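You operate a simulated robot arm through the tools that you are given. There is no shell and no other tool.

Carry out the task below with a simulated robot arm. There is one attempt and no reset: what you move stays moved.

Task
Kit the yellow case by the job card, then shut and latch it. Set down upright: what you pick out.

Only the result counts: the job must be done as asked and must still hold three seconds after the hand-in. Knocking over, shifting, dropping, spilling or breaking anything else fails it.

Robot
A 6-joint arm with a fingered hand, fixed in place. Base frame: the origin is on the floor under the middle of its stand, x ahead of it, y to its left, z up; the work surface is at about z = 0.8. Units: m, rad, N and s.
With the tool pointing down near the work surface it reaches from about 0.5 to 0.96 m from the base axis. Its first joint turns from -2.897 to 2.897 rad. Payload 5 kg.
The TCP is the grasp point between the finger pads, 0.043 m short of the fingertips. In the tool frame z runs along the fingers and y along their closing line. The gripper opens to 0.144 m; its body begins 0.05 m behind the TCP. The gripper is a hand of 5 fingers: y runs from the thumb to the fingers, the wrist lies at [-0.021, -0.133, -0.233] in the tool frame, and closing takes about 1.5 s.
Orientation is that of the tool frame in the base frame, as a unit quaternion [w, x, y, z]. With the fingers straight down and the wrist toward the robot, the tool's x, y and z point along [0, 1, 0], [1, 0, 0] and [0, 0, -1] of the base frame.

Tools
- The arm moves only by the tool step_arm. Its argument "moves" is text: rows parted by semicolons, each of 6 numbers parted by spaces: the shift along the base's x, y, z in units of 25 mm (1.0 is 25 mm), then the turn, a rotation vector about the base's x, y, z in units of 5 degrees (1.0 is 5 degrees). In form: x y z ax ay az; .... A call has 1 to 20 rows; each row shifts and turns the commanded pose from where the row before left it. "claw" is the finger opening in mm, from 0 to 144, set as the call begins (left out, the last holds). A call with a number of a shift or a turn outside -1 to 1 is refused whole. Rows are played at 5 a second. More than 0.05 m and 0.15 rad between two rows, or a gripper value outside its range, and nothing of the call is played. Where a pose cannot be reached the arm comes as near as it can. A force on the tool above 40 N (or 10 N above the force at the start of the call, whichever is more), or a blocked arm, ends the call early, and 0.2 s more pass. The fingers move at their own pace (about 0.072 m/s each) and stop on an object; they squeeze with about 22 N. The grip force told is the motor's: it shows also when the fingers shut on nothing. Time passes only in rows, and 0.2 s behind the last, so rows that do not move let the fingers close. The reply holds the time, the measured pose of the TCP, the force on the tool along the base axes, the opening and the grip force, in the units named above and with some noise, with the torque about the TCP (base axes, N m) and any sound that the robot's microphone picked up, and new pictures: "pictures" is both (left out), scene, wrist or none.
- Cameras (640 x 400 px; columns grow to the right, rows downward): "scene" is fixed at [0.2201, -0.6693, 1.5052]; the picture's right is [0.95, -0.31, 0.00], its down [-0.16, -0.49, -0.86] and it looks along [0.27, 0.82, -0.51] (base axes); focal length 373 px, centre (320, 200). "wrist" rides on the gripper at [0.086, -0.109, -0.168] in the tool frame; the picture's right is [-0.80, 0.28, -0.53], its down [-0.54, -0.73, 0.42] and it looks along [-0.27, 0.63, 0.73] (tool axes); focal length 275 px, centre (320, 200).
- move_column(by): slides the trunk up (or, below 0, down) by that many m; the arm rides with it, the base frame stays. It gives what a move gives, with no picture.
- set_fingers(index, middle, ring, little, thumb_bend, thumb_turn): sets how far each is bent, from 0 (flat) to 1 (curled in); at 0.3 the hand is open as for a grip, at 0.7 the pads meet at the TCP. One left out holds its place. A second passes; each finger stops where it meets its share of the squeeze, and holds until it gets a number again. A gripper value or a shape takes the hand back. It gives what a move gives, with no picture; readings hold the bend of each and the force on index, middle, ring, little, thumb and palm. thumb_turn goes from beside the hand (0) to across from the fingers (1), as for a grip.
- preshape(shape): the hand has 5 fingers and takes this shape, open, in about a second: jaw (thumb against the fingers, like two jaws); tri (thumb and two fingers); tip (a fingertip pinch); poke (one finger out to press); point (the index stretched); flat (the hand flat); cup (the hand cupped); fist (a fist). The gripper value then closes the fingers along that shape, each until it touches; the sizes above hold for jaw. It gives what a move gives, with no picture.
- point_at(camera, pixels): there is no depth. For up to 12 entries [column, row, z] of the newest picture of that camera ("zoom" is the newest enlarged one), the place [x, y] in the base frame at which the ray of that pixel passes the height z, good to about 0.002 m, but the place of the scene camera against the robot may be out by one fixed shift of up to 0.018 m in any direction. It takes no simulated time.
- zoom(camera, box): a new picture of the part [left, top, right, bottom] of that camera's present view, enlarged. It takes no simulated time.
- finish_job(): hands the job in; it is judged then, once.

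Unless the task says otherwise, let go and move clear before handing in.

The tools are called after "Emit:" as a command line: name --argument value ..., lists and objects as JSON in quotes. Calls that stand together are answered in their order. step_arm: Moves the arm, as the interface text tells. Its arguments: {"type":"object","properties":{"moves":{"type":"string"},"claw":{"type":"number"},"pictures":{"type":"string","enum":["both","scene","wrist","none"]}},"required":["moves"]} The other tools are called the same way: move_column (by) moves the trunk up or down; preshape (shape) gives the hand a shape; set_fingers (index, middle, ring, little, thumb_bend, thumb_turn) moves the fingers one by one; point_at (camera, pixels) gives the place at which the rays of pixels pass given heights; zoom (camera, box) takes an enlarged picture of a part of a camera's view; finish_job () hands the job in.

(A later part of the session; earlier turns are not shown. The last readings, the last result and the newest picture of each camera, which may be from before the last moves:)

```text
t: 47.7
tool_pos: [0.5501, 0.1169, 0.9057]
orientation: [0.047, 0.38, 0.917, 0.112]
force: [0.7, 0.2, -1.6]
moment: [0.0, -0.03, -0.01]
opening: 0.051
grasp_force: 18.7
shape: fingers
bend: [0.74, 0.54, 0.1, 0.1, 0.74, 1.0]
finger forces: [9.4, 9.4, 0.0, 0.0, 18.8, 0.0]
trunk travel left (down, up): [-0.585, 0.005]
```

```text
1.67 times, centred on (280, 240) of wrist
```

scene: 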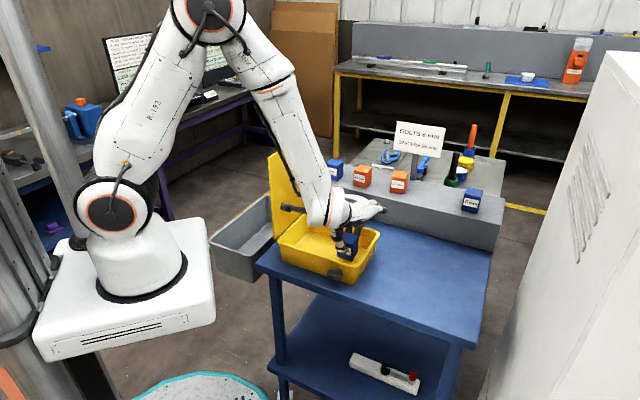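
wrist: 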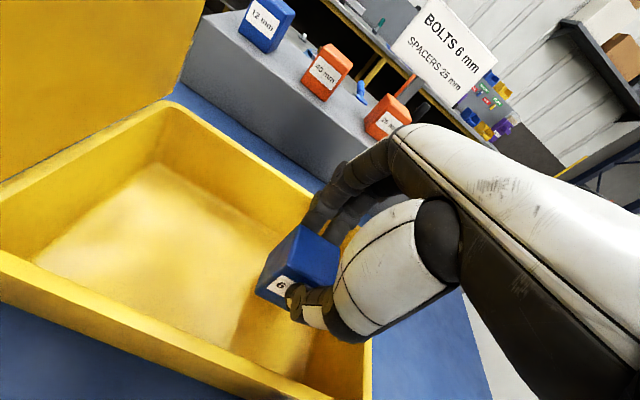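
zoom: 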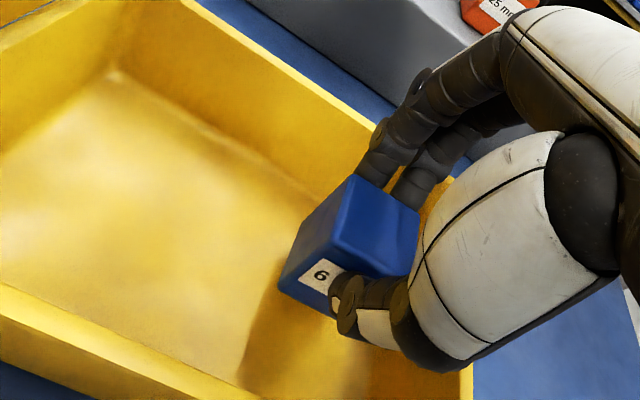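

The box is inside the walls and the fingers pass above the far rim. I'll lower gently with small steps.

Emit:
step_arm --moves "0 0 -0.3 0 0 0; 0 0 -0.2 0 0 0; 0 0 -0.1 0 0 0; 0 0 0 0 0 0" --pictures "none"

Emit:
step_arm --moves "0 0 -0.08 0 0 0; 0 0 0 0 0 0" --pictures "none"

Emit:
step_arm --moves "0 0 -0.06 0 0 0; 0 0 0 0 0 0" --pictures "scene"

Emit:
zoom --camera "scene" --box '[320, 190, 400, 270]'

```text
t: 48.7
tool_pos: [0.5491, 0.118, 0.8899]
orientation: [0.046, 0.38, 0.917, 0.113]
force: [-0.5, 0.0, -2.6]
moment: [-0.02, 0.01, 0.04]
opening: 0.0509
grasp_force: 18.3
shape: fingers
bend: [0.74, 0.54, 0.1, 0.1, 0.74, 1.0]
finger forces: [9.3, 9.2, 0.0, 0.0, 18.9, 0.0]
trunk travel left (down, up): [-0.585, 0.005]
```

```text
t: 49.3
tool_pos: [0.5492, 0.1178, 0.8891]
orientation: [0.047, 0.38, 0.917, 0.113]
force: [0.1, -0.4, -1.4]
moment: [-0.03, 0.02, 0.06]
opening: 0.0508
grasp_force: 18.5
shape: fingers
bend: [0.74, 0.54, 0.1, 0.1, 0.74, 1.0]
finger forces: [9.3, 9.3, 0.1, 0.0, 18.7, 0.0]
trunk travel left (down, up): [-0.585, 0.005]
```

```text
t: 49.9
tool_pos: [0.5499, 0.1188, 0.8876]
orientation: [0.047, 0.379, 0.917, 0.112]
force: [-0.7, -1.0, -1.8]
moment: [0.0, 0.01, -0.05]
opening: 0.051
grasp_force: 18.8
shape: fingers
bend: [0.74, 0.54, 0.1, 0.1, 0.74, 1.0]
finger forces: [9.3, 9.5, 0.0, 0.1, 18.7, 0.0]
trunk travel left (down, up): [-0.585, 0.005]
```

scene: 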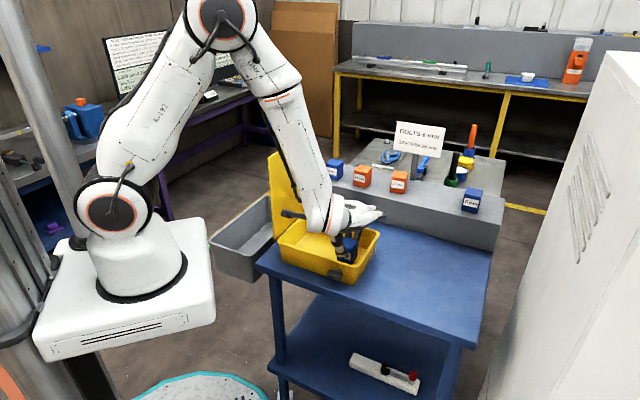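

```text
5.00 times, centred on (360, 230) of scene
```

zoom: 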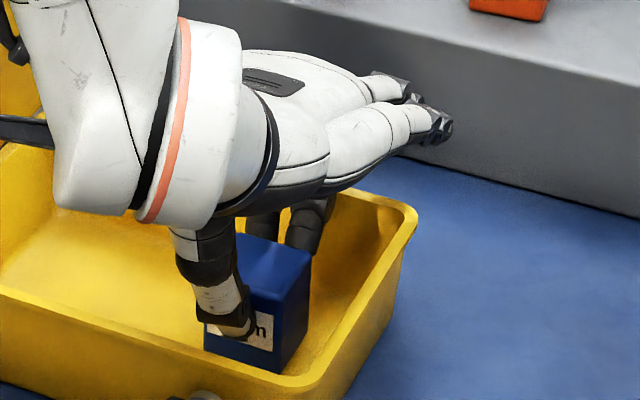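

Emit:
step_arm --moves "0 0 -0.06 0 0 0; 0 0 0 0 0 0" --pictures "none"

Emit:
step_arm --moves "0 0 -0.06 0 0 0; 0 0 0 0 0 0" --pictures "none"

Emit:
step_arm --moves "0 0 -0.05 0 0 0; 0 0 0 0 0 0" --pictures "none"

```text
t: 50.5
tool_pos: [0.5497, 0.1173, 0.885]
orientation: [0.047, 0.38, 0.917, 0.113]
force: [0.2, 0.0, -1.8]
moment: [0.03, 0.05, 0.02]
opening: 0.0507
grasp_force: 19.4
shape: fingers
bend: [0.74, 0.54, 0.1, 0.1, 0.74, 1.0]
finger forces: [9.4, 9.3, 0.0, 0.1, 18.9, 0.0]
trunk travel left (down, up): [-0.585, 0.005]
```

```text
t: 51.1
tool_pos: [0.5495, 0.1179, 0.8858]
orientation: [0.046, 0.379, 0.917, 0.113]
force: [0.4, 0.0, -0.8]
moment: [-0.01, 0.04, 0.01]
opening: 0.0508
grasp_force: 19.3
shape: fingers
bend: [0.74, 0.54, 0.1, 0.1, 0.74, 1.0]
finger forces: [9.4, 9.6, 0.1, 0.0, 19.4, 0.1]
trunk travel left (down, up): [-0.585, 0.005]
```

```text
t: 51.7
tool_pos: [0.5499, 0.1182, 0.8849]
orientation: [0.046, 0.379, 0.917, 0.113]
force: [1.3, -0.5, 6.5]
moment: [-0.09, 0.08, -0.01]
opening: 0.0507
grasp_force: 21.4
shape: fingers
bend: [0.74, 0.54, 0.1, 0.1, 0.74, 1.0]
finger forces: [10.4, 10.6, 0.0, 0.1, 21.1, 0.0]
trunk travel left (down, up): [-0.585, 0.005]
```

The box is on the case floor (6.5 N, finger forces rising). I'll open the three gripping fingers a little and leave ring and little straight above the rim.

Emit:
set_fingers --index 0.52 --middle 0.49 --thumb_bend 0.71

Emit:
zoom --camera "scene" --box '[320, 190, 400, 270]'

Emit:
zoom --camera "wrist" --box '[200, 140, 380, 350]'

```text
t: 52.7
tool_pos: [0.5477, 0.1189, 0.884]
orientation: [0.046, 0.38, 0.917, 0.113]
force: [-1.5, 0.3, 2.1]
moment: [0.09, -0.01, -0.01]
opening: 0.0522
grasp_force: 5.7
shape: fingers
bend: [0.49, 0.49, 0.1, 0.1, 0.67, 1.0]
finger forces: [4.8, 1.0, 0.0, 0.0, 6.2, 0.0]
trunk travel left (down, up): [-0.585, 0.005]
```

```text
5.00 times, centred on (360, 230) of scene
```

zoom: 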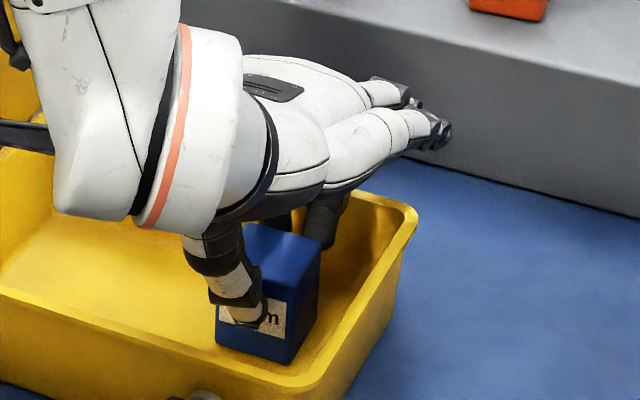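

```text
1.90 times, centred on (290, 245) of wrist
```

zoom: 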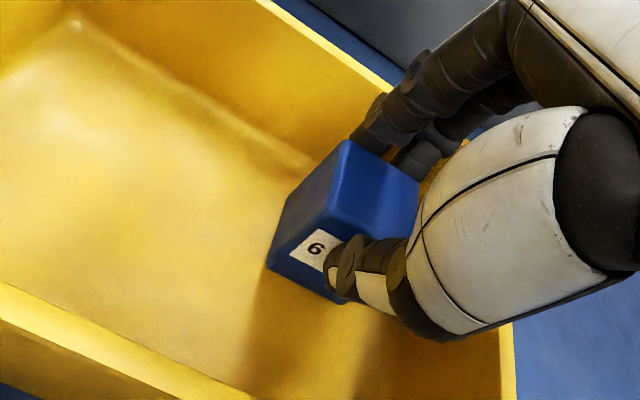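

The box stands on the floor but is still lightly held (index 4.8 N, thumb 6.2 N). I'll open a bit more, mainly the thumb.

Emit:
set_fingers --index 0.46 --middle 0.45 --thumb_bend 0.58

Emit:
zoom --camera "scene" --box '[320, 190, 400, 270]'

Emit:
zoom --camera "wrist" --box '[200, 140, 380, 350]'

```text
t: 53.7
tool_pos: [0.55, 0.1199, 0.8844]
orientation: [0.045, 0.38, 0.917, 0.112]
force: [0.4, 0.2, 0.2]
moment: [0.03, 0.02, 0.02]
opening: 0.0722
grasp_force: 0.0
shape: fingers
bend: [0.46, 0.45, 0.1, 0.1, 0.57, 1.0]
finger forces: [0.0, 0.0, 0.0, 0.0, 0.0, 0.0]
trunk travel left (down, up): [-0.585, 0.005]
```

```text
5.00 times, centred on (360, 230) of scene
```

zoom: 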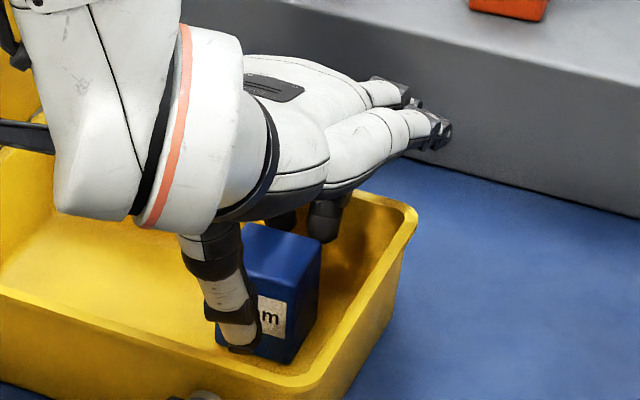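

```text
1.90 times, centred on (290, 245) of wrist
```

zoom: 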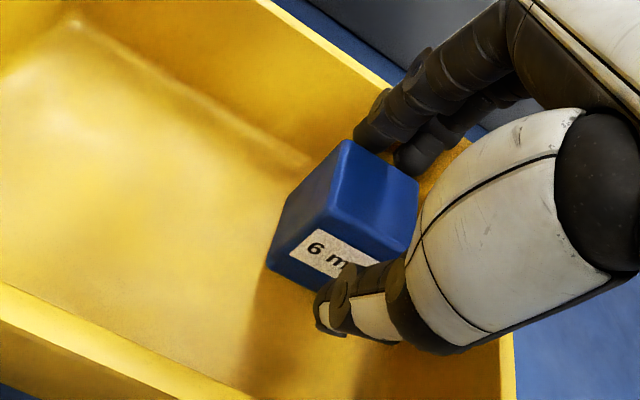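

Released, and the 6 mm box stands upright in the case. I'll lift the hand straight up and out.

Emit:
step_arm --moves "0 0 0.3 0 0 0; 0 0 0.6 0 0 0; 0 0 1 0 0 0; 0 0 1 0 0 0; 0 0 1 0 0 0; 0 0 1 0 0 0; 0 0 1 0 0 0; 0 0 1 0 0 0; 0 0 1 0 0 0" --pictures "both"

Emit:
zoom --camera "scene" --box '[262, 180, 400, 290]'

Emit:
zoom --camera "wrist" --box '[0, 150, 330, 400]'

```text
t: 55.7
tool_pos: [0.5507, 0.1173, 1.0798]
orientation: [0.046, 0.379, 0.917, 0.112]
force: [-0.1, -0.3, 0.2]
moment: [0.0, 0.01, -0.01]
opening: 0.0725
grasp_force: 0.1
shape: fingers
bend: [0.46, 0.45, 0.1, 0.1, 0.57, 1.0]
finger forces: [0.0, 0.1, 0.0, 0.0, 0.1, 0.1]
trunk travel left (down, up): [-0.585, 0.005]
```

scene: 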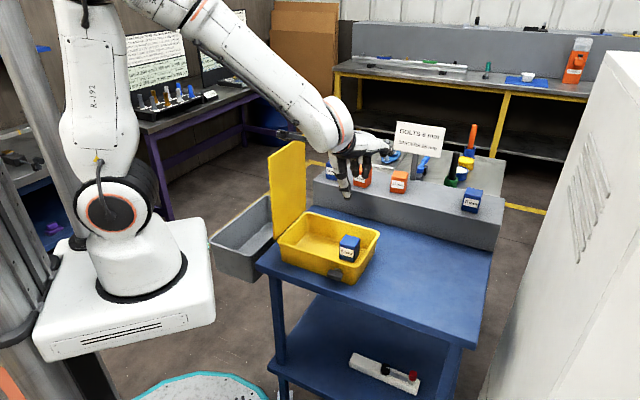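
wrist: 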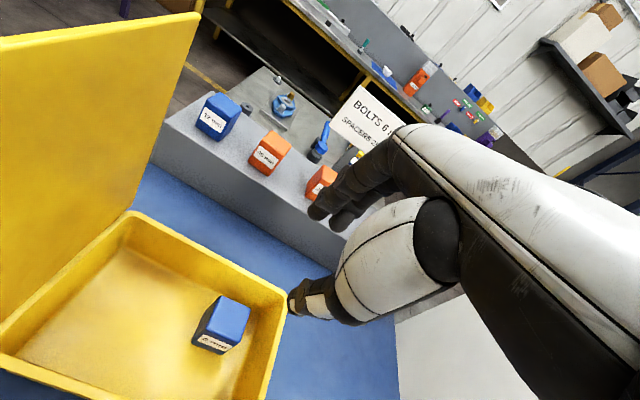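

```text
3.64 times, centred on (331, 235) of scene
```

zoom: 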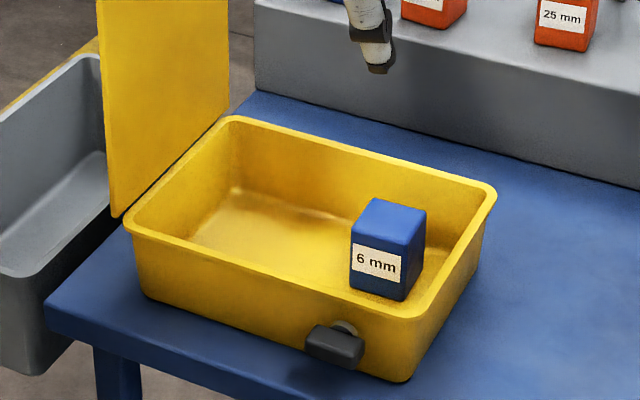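

```text
1.60 times, centred on (165, 275) of wrist
```

zoom: 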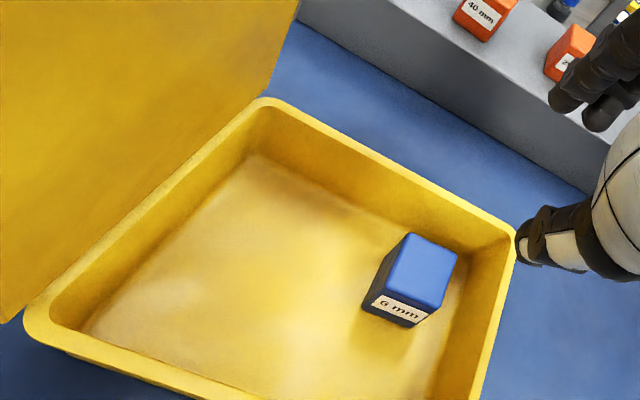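

The 6 mm box is upright in the case. I'll locate it and the case corners from this view.

Emit:
point_at --camera "zoom" --pixels '[[409, 232, 0.858], [458, 256, 0.858], [434, 310, 0.858], [383, 288, 0.858], [516, 240, 0.88], [262, 97, 0.88], [25, 325, 0.88], [516, 240, 0.875], [262, 97, 0.875], [25, 325, 0.875]]'

Emit:
zoom --camera "wrist" --box '[200, 80, 400, 260]'

```text
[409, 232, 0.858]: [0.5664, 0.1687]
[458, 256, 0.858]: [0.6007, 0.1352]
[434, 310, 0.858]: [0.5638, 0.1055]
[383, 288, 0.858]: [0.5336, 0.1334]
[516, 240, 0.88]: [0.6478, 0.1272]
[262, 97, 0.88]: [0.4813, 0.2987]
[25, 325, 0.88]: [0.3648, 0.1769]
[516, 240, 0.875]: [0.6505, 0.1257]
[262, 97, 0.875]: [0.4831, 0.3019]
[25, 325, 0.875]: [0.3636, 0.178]
```

```text
2.22 times, centred on (300, 170) of wrist
```

zoom: 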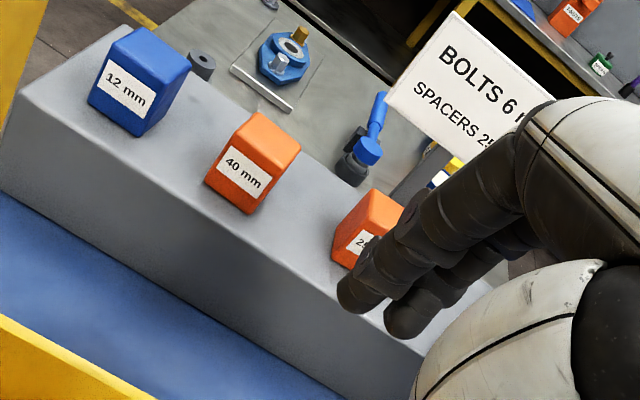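

The 6 mm box stands at about (0.566, 0.136) in the case. For the 25 mm box I'll bring the hand round to yaw −40° so it grips along the ledge, clear of the post, and move to hover above it.

Emit:
step_arm --moves "0.6 0.3 0.8 0 0 0; 0.6 0.3 0.8 0 0 0; 0.6 0.3 0.8 0 0 0; 0.473 0.395 -0.094 0 0 -1; 0.473 0.395 -0.094 0 0 -1; 0.473 0.395 -0.094 0 0 -1; 0.473 0.395 -0.094 0 0 -1; 0.473 0.395 -0.094 0 0 -1; 0.473 0.395 -0.094 0 0 -1; 0.473 0.395 -0.094 0 0 -1; 0.473 0.395 -0.094 0 0 -1; 0.473 0.395 -0.094 0 0 -1; 0.473 0.395 -0.094 0 0 -1; 0.473 0.395 -0.094 0 0 -1; 0.473 0.395 -0.094 0 0 -1; 0.473 0.395 -0.094 0 0 -1; 0.473 0.395 -0.094 0 0 -1; 0.473 0.395 -0.094 0 0 -1; 0.473 0.395 -0.094 0 0 -1; 0.473 0.395 -0.094 0 0 -1" --claw 85 --pictures "both"

Emit:
zoom --camera "scene" --box '[320, 90, 480, 220]'

```text
t: 59.9
tool_pos: [0.769, 0.2928, 1.0942]
orientation: [0.094, 0.881, 0.462, 0.05]
force: [-0.3, 0.1, 0.2]
moment: [-0.04, 0.0, -0.02]
opening: 0.0848
grasp_force: 0.2
shape: tri
bend: [0.74, 0.41, 0.99, 0.99, 0.66, 1.0]
finger forces: [0.0, 0.1, 0.1, 0.0, 0.0, 0.0]
out of reach, approached as far as the arm can: row 9, 10, 11
trunk travel left (down, up): [-0.585, 0.005]
```

scene: 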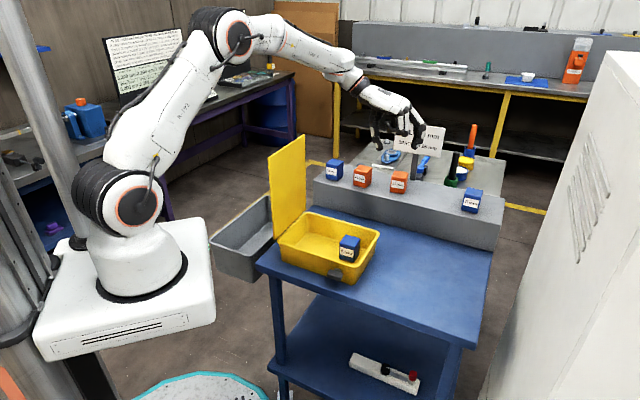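
wrist: 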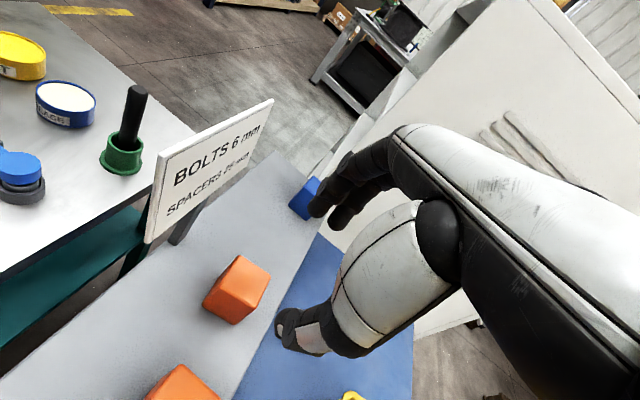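

```text
3.08 times, centred on (400, 155) of scene
```

zoom: 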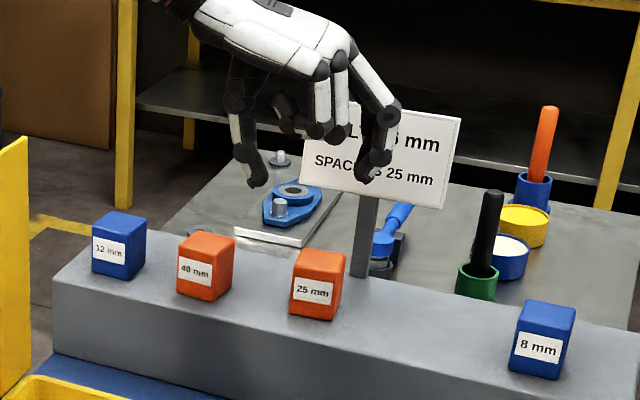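

The hand is now at yaw −35° above the ledge, with the 25 mm box visible at wrist (238,290). I'll re-measure the box from this view.

Emit:
zoom --camera "wrist" --box '[180, 235, 300, 345]'

```text
3.64 times, centred on (240, 290) of wrist
```

zoom: 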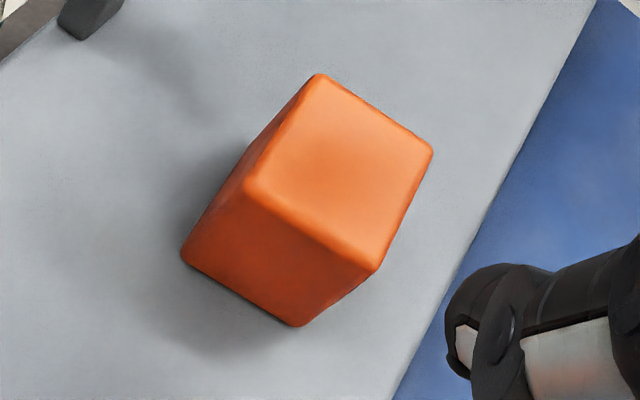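

Emit:
point_at --camera "zoom" --pixels '[[320, 73, 0.955], [434, 148, 0.955], [376, 272, 0.955], [244, 185, 0.955], [181, 255, 0.9], [297, 327, 0.9], [62, 20, 0.9], [85, 40, 0.9]]'

```text
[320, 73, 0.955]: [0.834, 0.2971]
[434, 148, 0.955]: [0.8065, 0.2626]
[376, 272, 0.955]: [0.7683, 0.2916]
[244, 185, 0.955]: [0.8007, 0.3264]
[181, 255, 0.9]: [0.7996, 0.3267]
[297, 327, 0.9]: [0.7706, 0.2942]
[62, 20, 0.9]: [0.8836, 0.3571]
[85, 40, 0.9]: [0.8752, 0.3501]
```

The 25 mm box is centred at (0.8025, 0.295), yaw −40°. I'll line up the hand above it, square to the box, then descend to the same high grip height (TCP z≈0.98).

Emit:
step_arm --moves "0.53 0.16 -0.5 -0.13 -0.15 -0.5; 0.53 0.16 -0.5 -0.13 -0.15 -0.5; 0 0 0 0 0 0" --pictures "both"

Emit:
zoom --camera "scene" --box '[340, 100, 468, 220]'

```text
t: 60.7
tool_pos: [0.7953, 0.3028, 1.0717]
orientation: [0.113, 0.898, 0.422, 0.053]
force: [0.2, -0.5, 0.8]
moment: [-0.02, -0.01, -0.01]
opening: 0.0845
grasp_force: 0.0
shape: tri
bend: [0.74, 0.41, 0.99, 0.99, 0.66, 1.0]
finger forces: [0.0, 0.1, 0.0, 0.1, 0.1, 0.0]
trunk travel left (down, up): [-0.585, 0.005]
```

scene: 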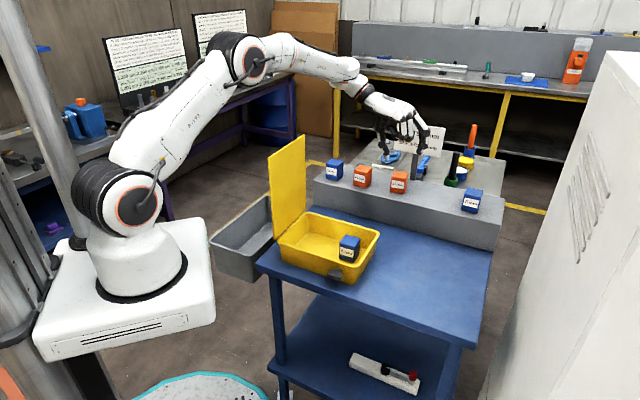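
wrist: 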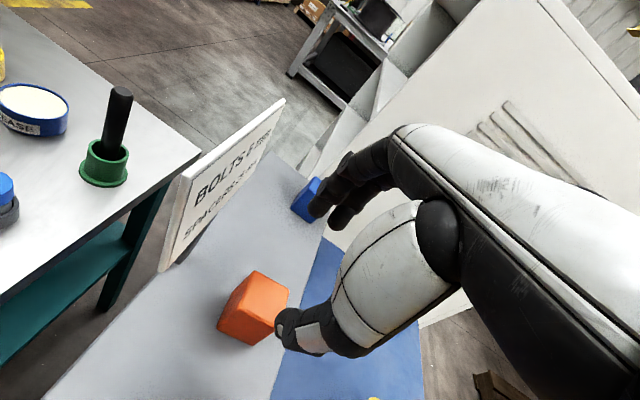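

```text
3.33 times, centred on (404, 160) of scene
```

zoom: 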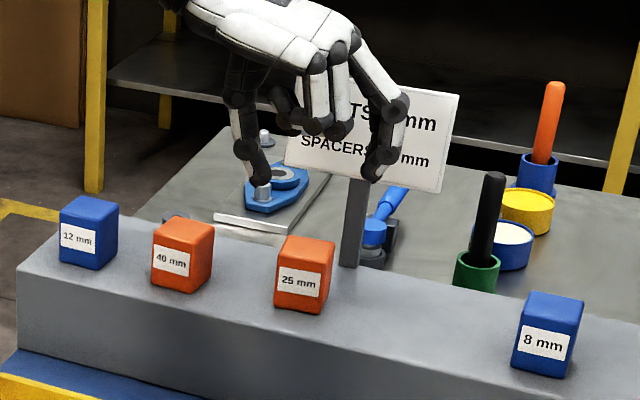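

Aligned at yaw −39.7°, tilt 14°. Now I descend around the 25 mm box.

Emit:
step_arm --moves "0 0 -0.9 0 0 0; 0 0 -0.9 0 0 0; 0 0 -0.9 0 0 0; -0.03 -0.03 -0.9 0 0 0; 0 0 0 0 0 0" --pictures "both"

Emit:
zoom --camera "scene" --box '[360, 130, 456, 210]'

Emit:
zoom --camera "wrist" --box '[180, 140, 380, 380]'

```text
t: 61.9
tool_pos: [0.7934, 0.2998, 0.9816]
orientation: [0.113, 0.898, 0.422, 0.052]
force: [0.4, -0.8, 0.5]
moment: [-0.01, -0.03, 0.01]
opening: 0.0844
grasp_force: 0.1
shape: tri
bend: [0.74, 0.41, 0.99, 0.99, 0.66, 1.0]
finger forces: [0.1, 0.0, 0.0, 0.1, 0.1, 0.0]
trunk travel left (down, up): [-0.585, 0.005]
```

scene: 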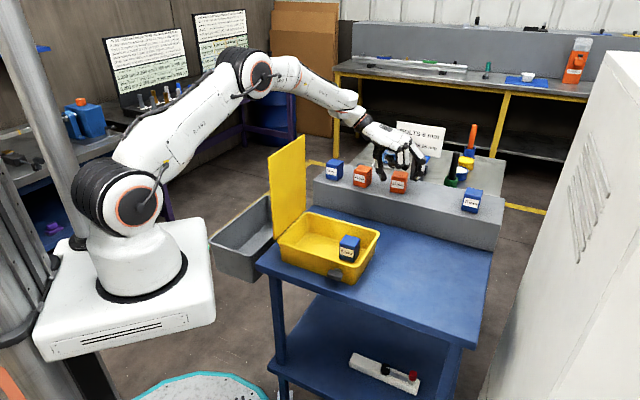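
wrist: 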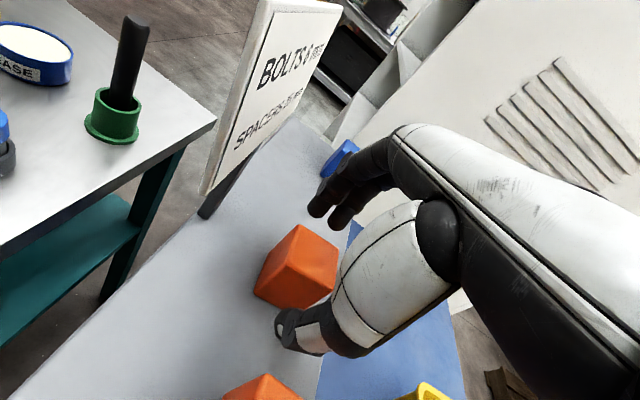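

```text
5.00 times, centred on (408, 170) of scene
```

zoom: 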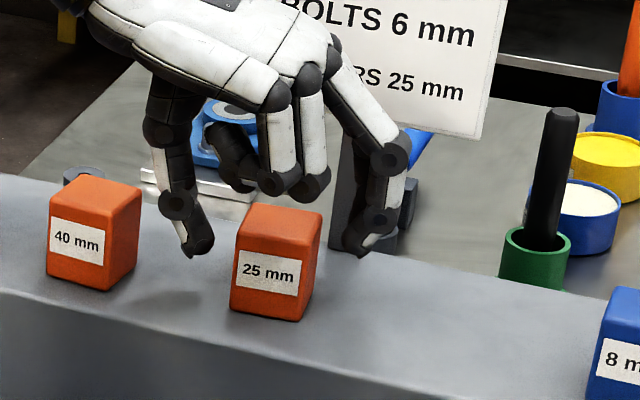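

```text
1.67 times, centred on (280, 260) of wrist
```

zoom: 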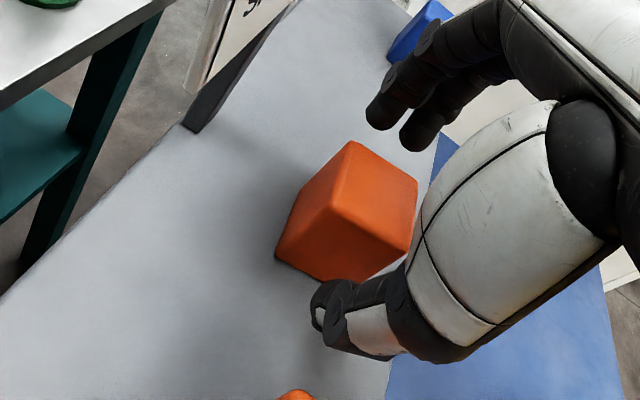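

The thumb (scene zoom 195,240) and fingers (360,240) straddle the box. Closing the grip.

Emit:
step_arm --moves "0 0 0 0 0 0; 0 0 0 0 0 0; 0 0 0 0 0 0; 0 0 0 0 0 0; 0 0 0 0 0 0; 0 0 0 0 0 0; 0 0 0 0 0 0; 0 0 0 0 0 0" --claw 20 --pictures "both"

Emit:
zoom --camera "scene" --box '[360, 130, 456, 210]'

Emit:
zoom --camera "wrist" --box '[180, 140, 380, 380]'

```text
t: 63.7
tool_pos: [0.7941, 0.3005, 0.9809]
orientation: [0.112, 0.898, 0.423, 0.053]
force: [-0.1, 0.1, 0.4]
moment: [0.04, 0.04, 0.0]
opening: 0.044
grasp_force: 22.3
shape: tri
bend: [0.74, 0.54, 1.0, 1.0, 0.74, 1.0]
finger forces: [9.8, 9.5, 0.0, 0.0, 19.6, 0.0]
trunk travel left (down, up): [-0.585, 0.005]
```

scene: 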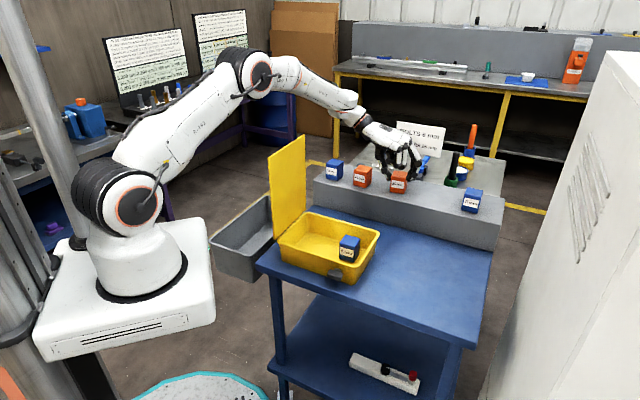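
wrist: 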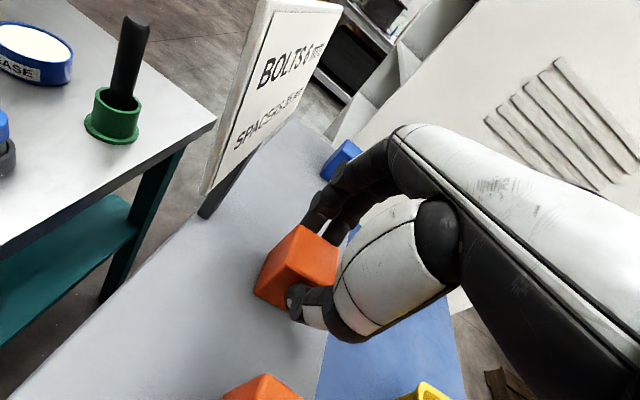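

```text
5.00 times, centred on (408, 170) of scene
```

zoom: 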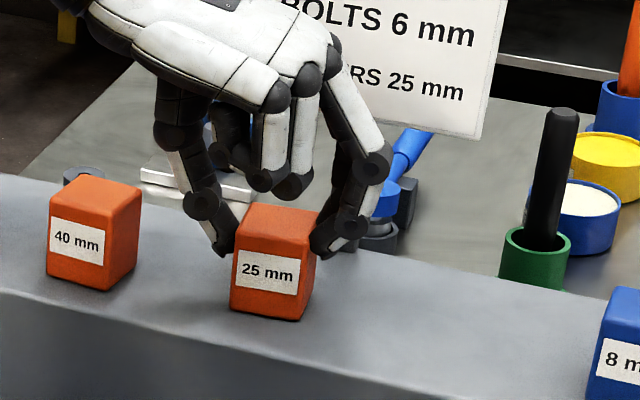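

```text
1.67 times, centred on (280, 260) of wrist
```

zoom: 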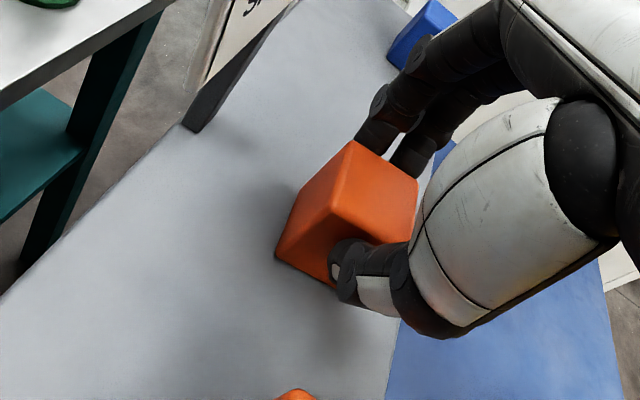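

The grip is firm. I'll straighten ring and little now, while the box still rests on the ledge.

Emit:
set_fingers --ring 0.1 --little 0.1

```text
t: 64.7
tool_pos: [0.795, 0.2999, 0.9815]
orientation: [0.113, 0.898, 0.422, 0.053]
force: [-0.1, -0.4, 0.2]
moment: [0.07, 0.09, -0.03]
opening: 0.0512
grasp_force: 19.1
shape: fingers
bend: [0.74, 0.54, 0.1, 0.1, 0.74, 1.0]
finger forces: [9.7, 9.3, 0.0, 0.0, 19.5, 0.1]
trunk travel left (down, up): [-0.585, 0.005]
```

Forces hold at 9.7/9.3/19.5 N. Next I lift the 25 mm box and draw it away from the sign, rising to about z=1.28 so I can turn the wrist without a singularity.

Emit:
step_arm --moves "0 0 0.3 0 0 0; 0 0 0.8 0 0 0; 0 0 1 0 0 0; 0 0 1 0 0 0; 0 0 1 0 0 0; -0.48 -0.5 1 0 0 0; -0.48 -0.5 1 0 0 0; -0.48 -0.5 1 0 0 0; -0.48 -0.5 1 0 0 0; -0.48 -0.5 1 0 0 0; -0.48 -0.5 1 0 0 0; -0.48 -0.5 1 0 0 0; -0.48 -0.5 1 0 0 0" --pictures "both"

```text
t: 67.5
tool_pos: [0.6987, 0.1972, 1.2844]
orientation: [0.112, 0.898, 0.422, 0.052]
force: [-0.8, 1.2, -1.3]
moment: [-0.01, 0.02, 0.01]
opening: 0.0509
grasp_force: 19.2
shape: fingers
bend: [0.74, 0.54, 0.1, 0.1, 0.74, 1.0]
finger forces: [9.5, 9.5, 0.0, 0.1, 19.0, 0.0]
trunk travel left (down, up): [-0.585, 0.005]
```

scene: 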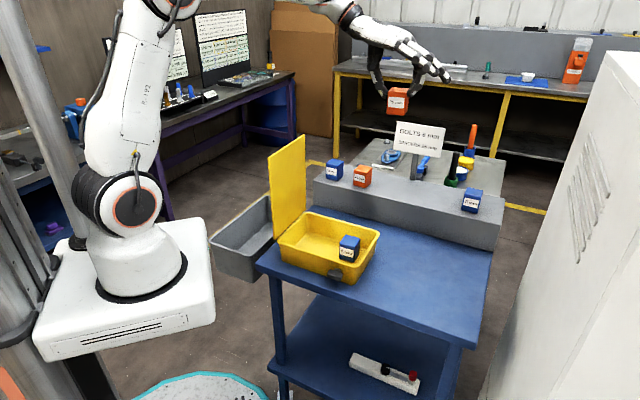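
wrist: 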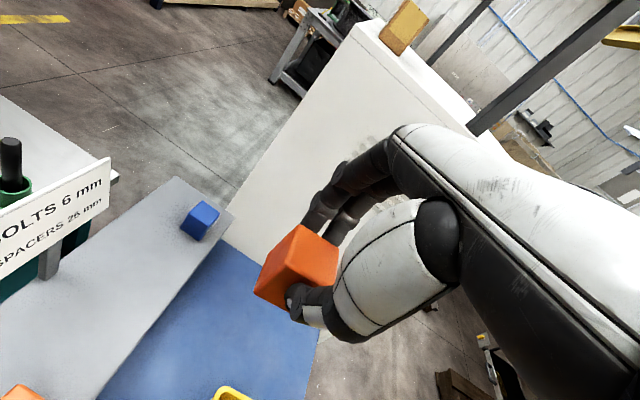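

The 25 mm box is held well (scene 397,100). I'll turn the hand back +100° to yaw 60° up high while moving over the left half of the case.

Emit:
step_arm --moves "-0.424 -0.045 -0.12 0 0 1; -0.424 -0.045 -0.12 0 0 1; -0.424 -0.045 -0.12 0 0 1; -0.424 -0.045 -0.12 0 0 1; -0.424 -0.045 -0.12 0 0 1; -0.424 -0.045 -0.12 0 0 1; -0.424 -0.045 -0.12 0 0 1; -0.424 -0.045 -0.12 0 0 1; -0.424 -0.045 -0.12 0 0 1; -0.424 -0.045 -0.12 0 0 1; -0.424 -0.045 -0.12 0 0 1; -0.424 -0.045 -0.12 0 0 1; -0.424 -0.045 -0.12 0 0 1; -0.424 -0.045 -0.12 0 0 1; -0.424 -0.045 -0.12 0 0 1; -0.424 -0.045 -0.12 0 0 1; -0.424 -0.045 -0.12 0 0 1; -0.424 -0.045 -0.12 0 0 1; -0.424 -0.045 -0.12 0 0 1; -0.424 -0.045 -0.12 0 0 1" --pictures "both"

```text
t: 71.7
tool_pos: [0.4866, 0.1777, 1.2217]
orientation: [0.033, 0.253, 0.959, 0.12]
force: [0.6, 0.3, -1.5]
moment: [0.0, 0.0, 0.02]
opening: 0.0507
grasp_force: 19.5
shape: fingers
bend: [0.74, 0.54, 0.1, 0.1, 0.74, 1.0]
finger forces: [9.6, 9.4, 0.0, 0.0, 18.8, 0.1]
trunk travel left (down, up): [-0.585, 0.005]
```

scene: 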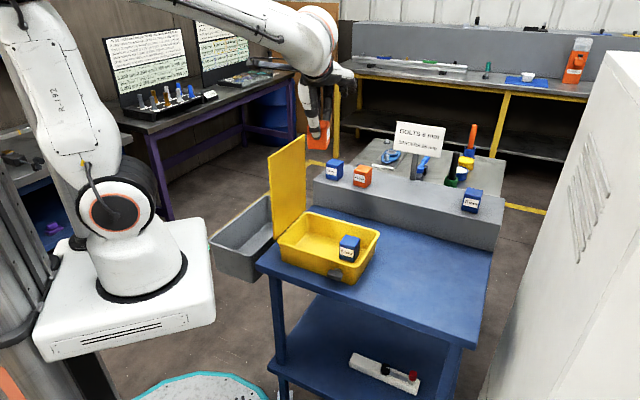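
wrist: 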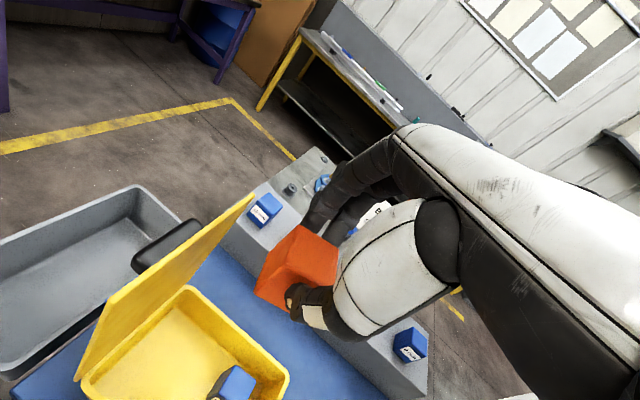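

The box is at yaw 60.5°, tilt 14.3°, as gripped. Now I lower it to about z=1.0 above the left part of the case.

Emit:
step_arm --moves "0 -0.12 -0.9 0 0 0; 0 0 -0.98 0 0 0; 0 0 -0.98 0 0 0; 0 0 -0.98 0 0 0; 0 0 -0.98 0 0 0; 0 0 -0.98 0 0 0; 0 0 -0.98 0 0 0; 0 0 -0.98 0 0 0; 0 0 -0.98 0 0 0" --pictures "both"

Emit:
zoom --camera "scene" --box '[250, 100, 410, 290]'

```text
t: 73.7
tool_pos: [0.4863, 0.1728, 1.0047]
orientation: [0.031, 0.254, 0.959, 0.119]
force: [-0.1, 0.4, -1.3]
moment: [-0.05, 0.0, -0.03]
opening: 0.0508
grasp_force: 18.6
shape: fingers
bend: [0.74, 0.54, 0.1, 0.1, 0.74, 1.0]
finger forces: [9.6, 9.2, 0.0, 0.0, 18.8, 0.1]
trunk travel left (down, up): [-0.585, 0.005]
```

scene: 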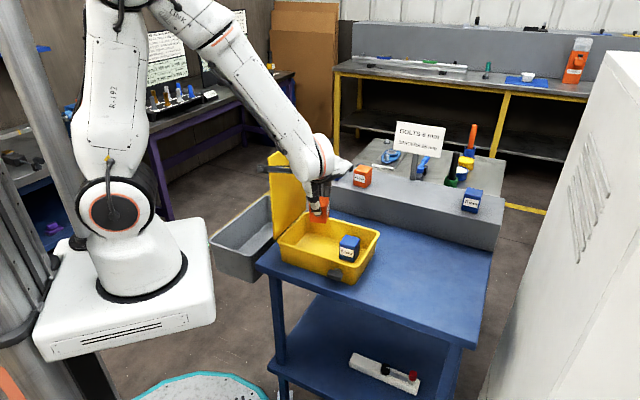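
wrist: 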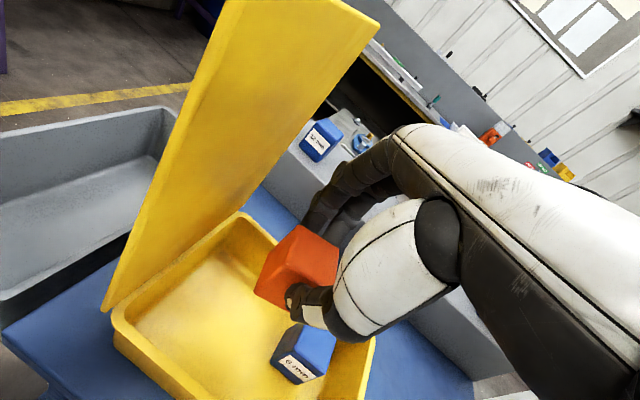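

```text
2.11 times, centred on (330, 195) of scene
```

zoom: 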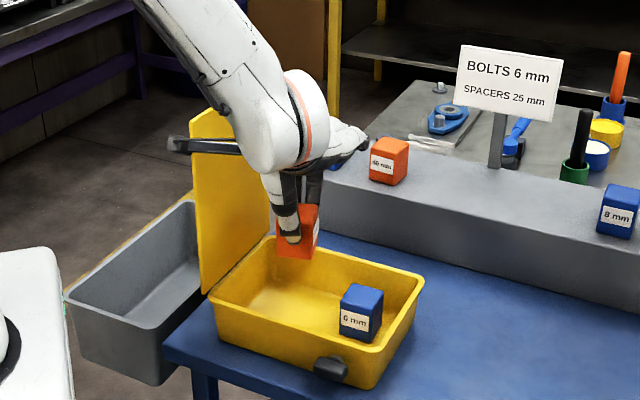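

Emit:
step_arm --moves "0 0.05 -0.9 0 0 0; 0 0 -0.9 0 0 0; 0 0 -0.9 0 0 0; 0 0 -0.9 0 0 0; 0 0 0 0 0 0" --pictures "both"

Emit:
zoom --camera "scene" --box '[250, 140, 390, 290]'

Emit:
zoom --camera "wrist" --box '[160, 120, 400, 400]'

```text
t: 74.9
tool_pos: [0.4861, 0.1746, 0.9156]
orientation: [0.032, 0.254, 0.959, 0.121]
force: [0.0, -0.3, -2.2]
moment: [0.0, 0.0, -0.05]
opening: 0.051
grasp_force: 19.4
shape: fingers
bend: [0.74, 0.54, 0.1, 0.1, 0.74, 1.0]
finger forces: [9.6, 9.3, 0.0, 0.0, 19.0, 0.0]
trunk travel left (down, up): [-0.585, 0.005]
```

scene: 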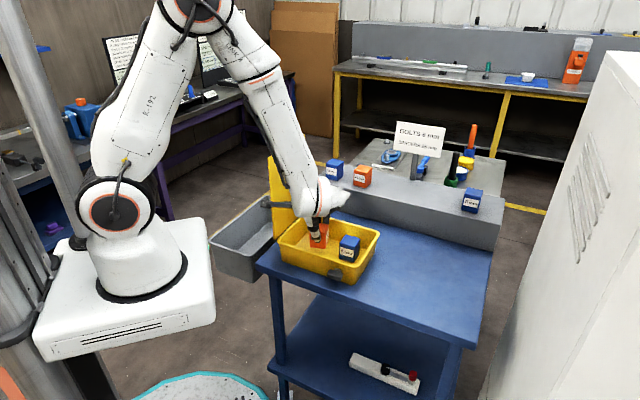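
wrist: 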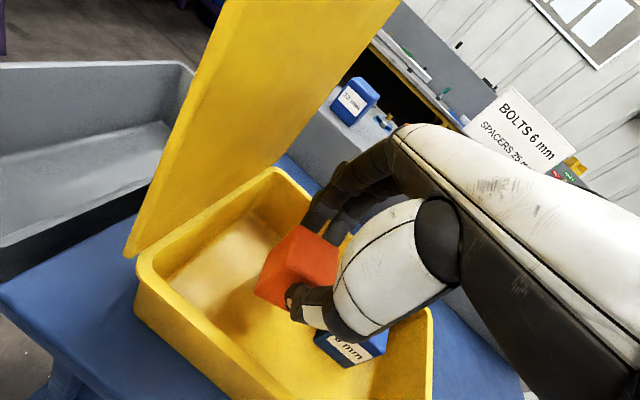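

```text
2.67 times, centred on (320, 215) of scene
```

zoom: 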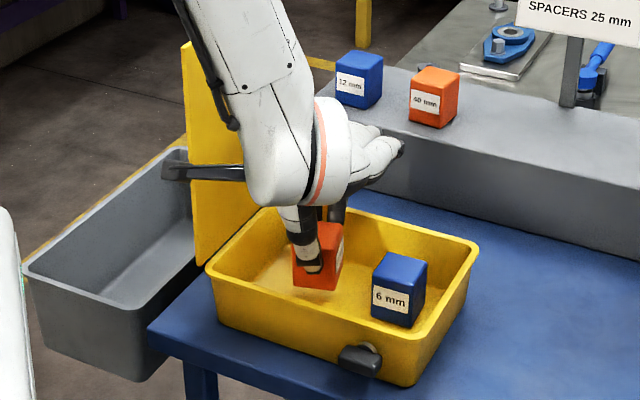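

```text
1.43 times, centred on (280, 260) of wrist
```

zoom: 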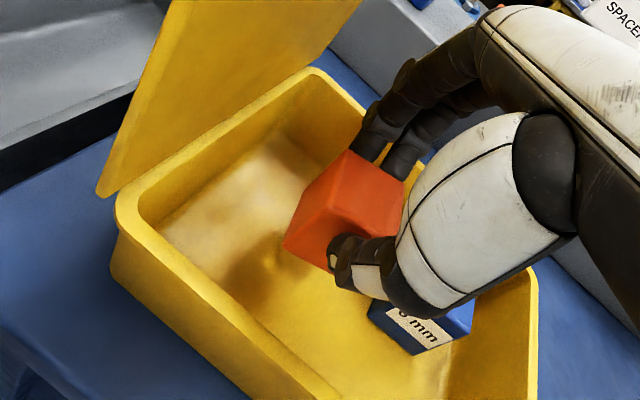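

The 25 mm box is inside the case and clear of the 6 mm box. Fine lowering now.

Emit:
step_arm --moves "0 0 -0.4 0 0 0; 0 0 -0.3 0 0 0; 0 0 -0.2 0 0 0; 0 0 0 0 0 0" --pictures "none"

Emit:
step_arm --moves "0 0 -0.08 0 0 0; 0 0 0 0 0 0" --pictures "none"

Emit:
step_arm --moves "0 0 -0.08 0 0 0; 0 0 0 0 0 0" --pictures "none"

```text
t: 75.9
tool_pos: [0.4875, 0.1759, 0.894]
orientation: [0.029, 0.253, 0.96, 0.118]
force: [-0.4, 1.3, -2.3]
moment: [0.0, 0.02, -0.01]
opening: 0.051
grasp_force: 19.1
shape: fingers
bend: [0.74, 0.54, 0.1, 0.1, 0.74, 1.0]
finger forces: [9.6, 9.3, 0.1, 0.0, 18.9, 0.0]
trunk travel left (down, up): [-0.585, 0.005]
```

```text
t: 76.5
tool_pos: [0.4887, 0.1758, 0.8923]
orientation: [0.029, 0.253, 0.96, 0.118]
force: [0.8, -0.2, -1.6]
moment: [-0.01, 0.02, 0.02]
opening: 0.0511
grasp_force: 19.2
shape: fingers
bend: [0.74, 0.54, 0.1, 0.1, 0.74, 1.0]
finger forces: [9.6, 9.3, 0.1, 0.0, 18.9, 0.0]
trunk travel left (down, up): [-0.585, 0.005]
```

```text
t: 77.1
tool_pos: [0.4895, 0.176, 0.893]
orientation: [0.027, 0.253, 0.96, 0.118]
force: [0.3, 0.2, -1.3]
moment: [0.0, 0.04, -0.01]
opening: 0.0507
grasp_force: 18.7
shape: fingers
bend: [0.74, 0.54, 0.1, 0.1, 0.74, 1.0]
finger forces: [9.6, 9.2, 0.1, 0.0, 18.9, 0.0]
out of reach, approached as far as the arm can: row 1
trunk travel left (down, up): [-0.585, 0.005]
```

The arm reached its inner limit at z≈0.893, about 8 mm short. I'll lower the rest of the way with the trunk instead, in small steps.

Emit:
move_column --by -0.004

Emit:
move_column --by -0.002

```text
t: 77.6
tool_pos: [0.4892, 0.1754, 0.8888]
orientation: [0.029, 0.254, 0.96, 0.118]
force: [0.2, 0.3, -1.0]
moment: [-0.04, 0.0, 0.02]
opening: 0.0507
grasp_force: 19.4
shape: fingers
bend: [0.74, 0.54, 0.1, 0.1, 0.74, 1.0]
finger forces: [9.6, 9.3, 0.0, 0.1, 18.9, 0.0]
trunk travel left (down, up): [-0.581, 0.009]
```

```text
t: 78.2
tool_pos: [0.4891, 0.176, 0.8872]
orientation: [0.028, 0.254, 0.96, 0.118]
force: [-0.6, 0.3, -2.1]
moment: [-0.03, -0.01, -0.01]
opening: 0.0508
grasp_force: 18.5
shape: fingers
bend: [0.74, 0.54, 0.1, 0.1, 0.74, 1.0]
finger forces: [9.5, 9.3, 0.0, 0.1, 18.9, 0.0]
trunk travel left (down, up): [-0.579, 0.011]
```

Emit:
move_column --by -0.0015

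Emit:
move_column --by -0.001

```text
t: 78.7
tool_pos: [0.4889, 0.1764, 0.8871]
orientation: [0.029, 0.254, 0.96, 0.118]
force: [0.2, 0.0, 0.1]
moment: [-0.02, 0.03, 0.0]
opening: 0.0509
grasp_force: 19.4
shape: fingers
bend: [0.74, 0.54, 0.1, 0.1, 0.74, 1.0]
finger forces: [9.7, 9.5, 0.0, 0.0, 19.2, 0.1]
trunk travel left (down, up): [-0.578, 0.012]
```

```text
t: 79.2
tool_pos: [0.4888, 0.1756, 0.8855]
orientation: [0.029, 0.254, 0.96, 0.118]
force: [1.0, 0.2, 4.2]
moment: [-0.06, 0.02, 0.0]
opening: 0.0506
grasp_force: 20.8
shape: fingers
bend: [0.74, 0.54, 0.1, 0.1, 0.74, 1.0]
finger forces: [10.7, 10.6, 0.0, 0.0, 20.9, 0.0]
trunk travel left (down, up): [-0.576, 0.013]
```

The box touches the floor (4.2 N, finger forces rising). I'll release by opening all three gripping fingers evenly.

Emit:
set_fingers --index 0.5 --middle 0.47 --thumb_bend 0.51

Emit:
zoom --camera "scene" --box '[270, 180, 390, 280]'

Emit:
zoom --camera "wrist" --box '[160, 120, 400, 400]'

```text
t: 80.2
tool_pos: [0.4886, 0.1768, 0.8844]
orientation: [0.028, 0.254, 0.96, 0.117]
force: [-0.4, -0.2, 0.0]
moment: [0.02, -0.01, -0.04]
opening: 0.0758
grasp_force: 0.1
shape: fingers
bend: [0.5, 0.47, 0.1, 0.1, 0.51, 1.0]
finger forces: [0.0, 0.1, 0.0, 0.1, 0.0, 0.1]
trunk travel left (down, up): [-0.576, 0.013]
```

```text
4.00 times, centred on (330, 230) of scene
```

zoom: 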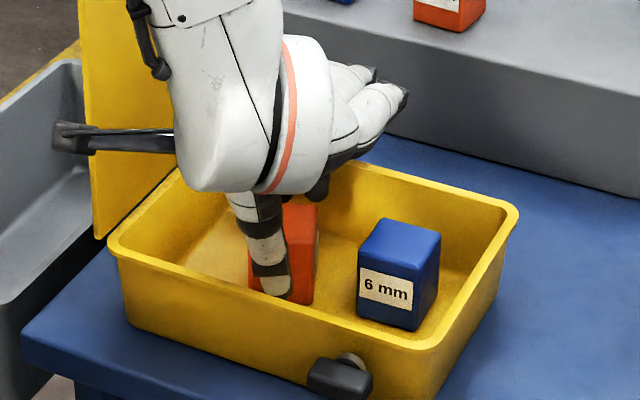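

```text
1.43 times, centred on (280, 260) of wrist
```

zoom: 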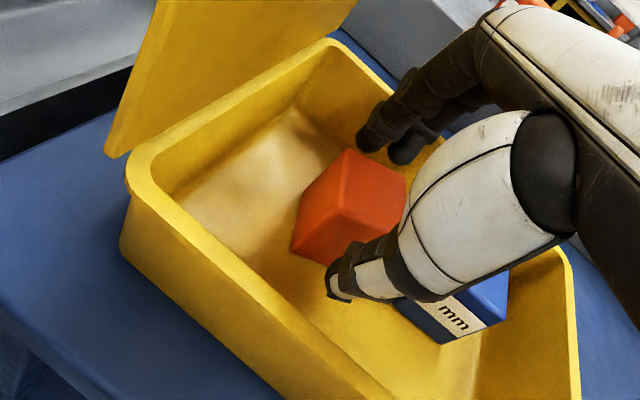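

Both boxes stand upright, with all finger forces zero. I'll lift the hand straight up out of the case.

Emit:
step_arm --moves "0 0 0.3 0 0 0; 0 0 0.5 0 0 0; 0 0 0.8 0 0 0; 0 0 1 0 0 0" --pictures "both"

Emit:
zoom --camera "scene" --box '[270, 180, 390, 280]'

```text
t: 81.2
tool_pos: [0.4884, 0.1743, 0.9496]
orientation: [0.029, 0.253, 0.96, 0.117]
force: [0.5, 0.2, 0.2]
moment: [0.01, -0.04, 0.01]
opening: 0.0758
grasp_force: 0.0
shape: fingers
bend: [0.5, 0.47, 0.1, 0.1, 0.51, 1.0]
finger forces: [0.0, 0.1, 0.1, 0.0, 0.0, 0.0]
trunk travel left (down, up): [-0.576, 0.013]
```

scene: 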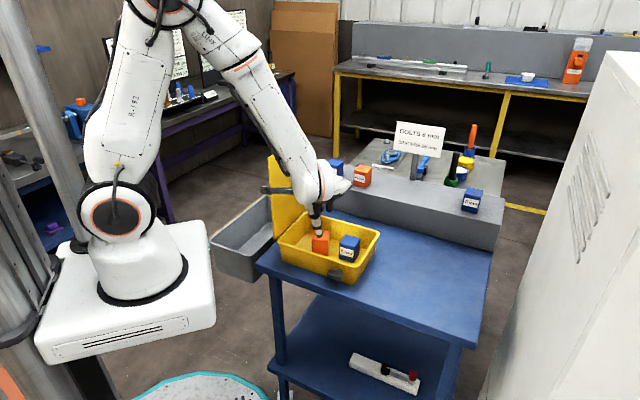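
wrist: 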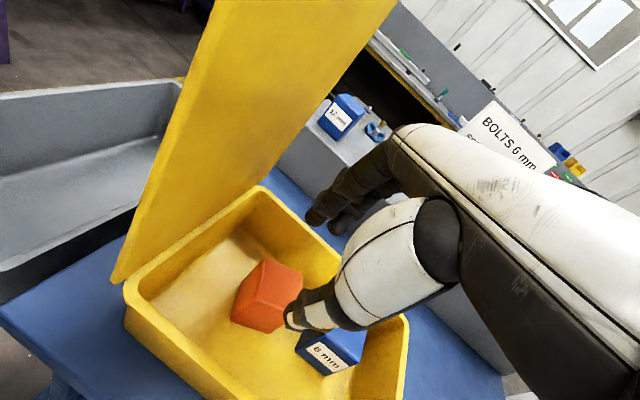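

```text
4.00 times, centred on (330, 230) of scene
```

zoom: 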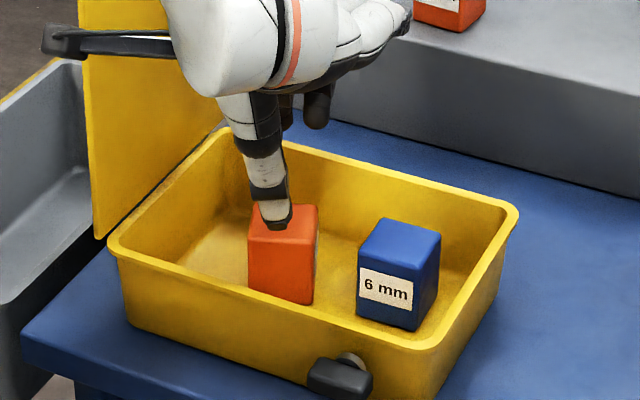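

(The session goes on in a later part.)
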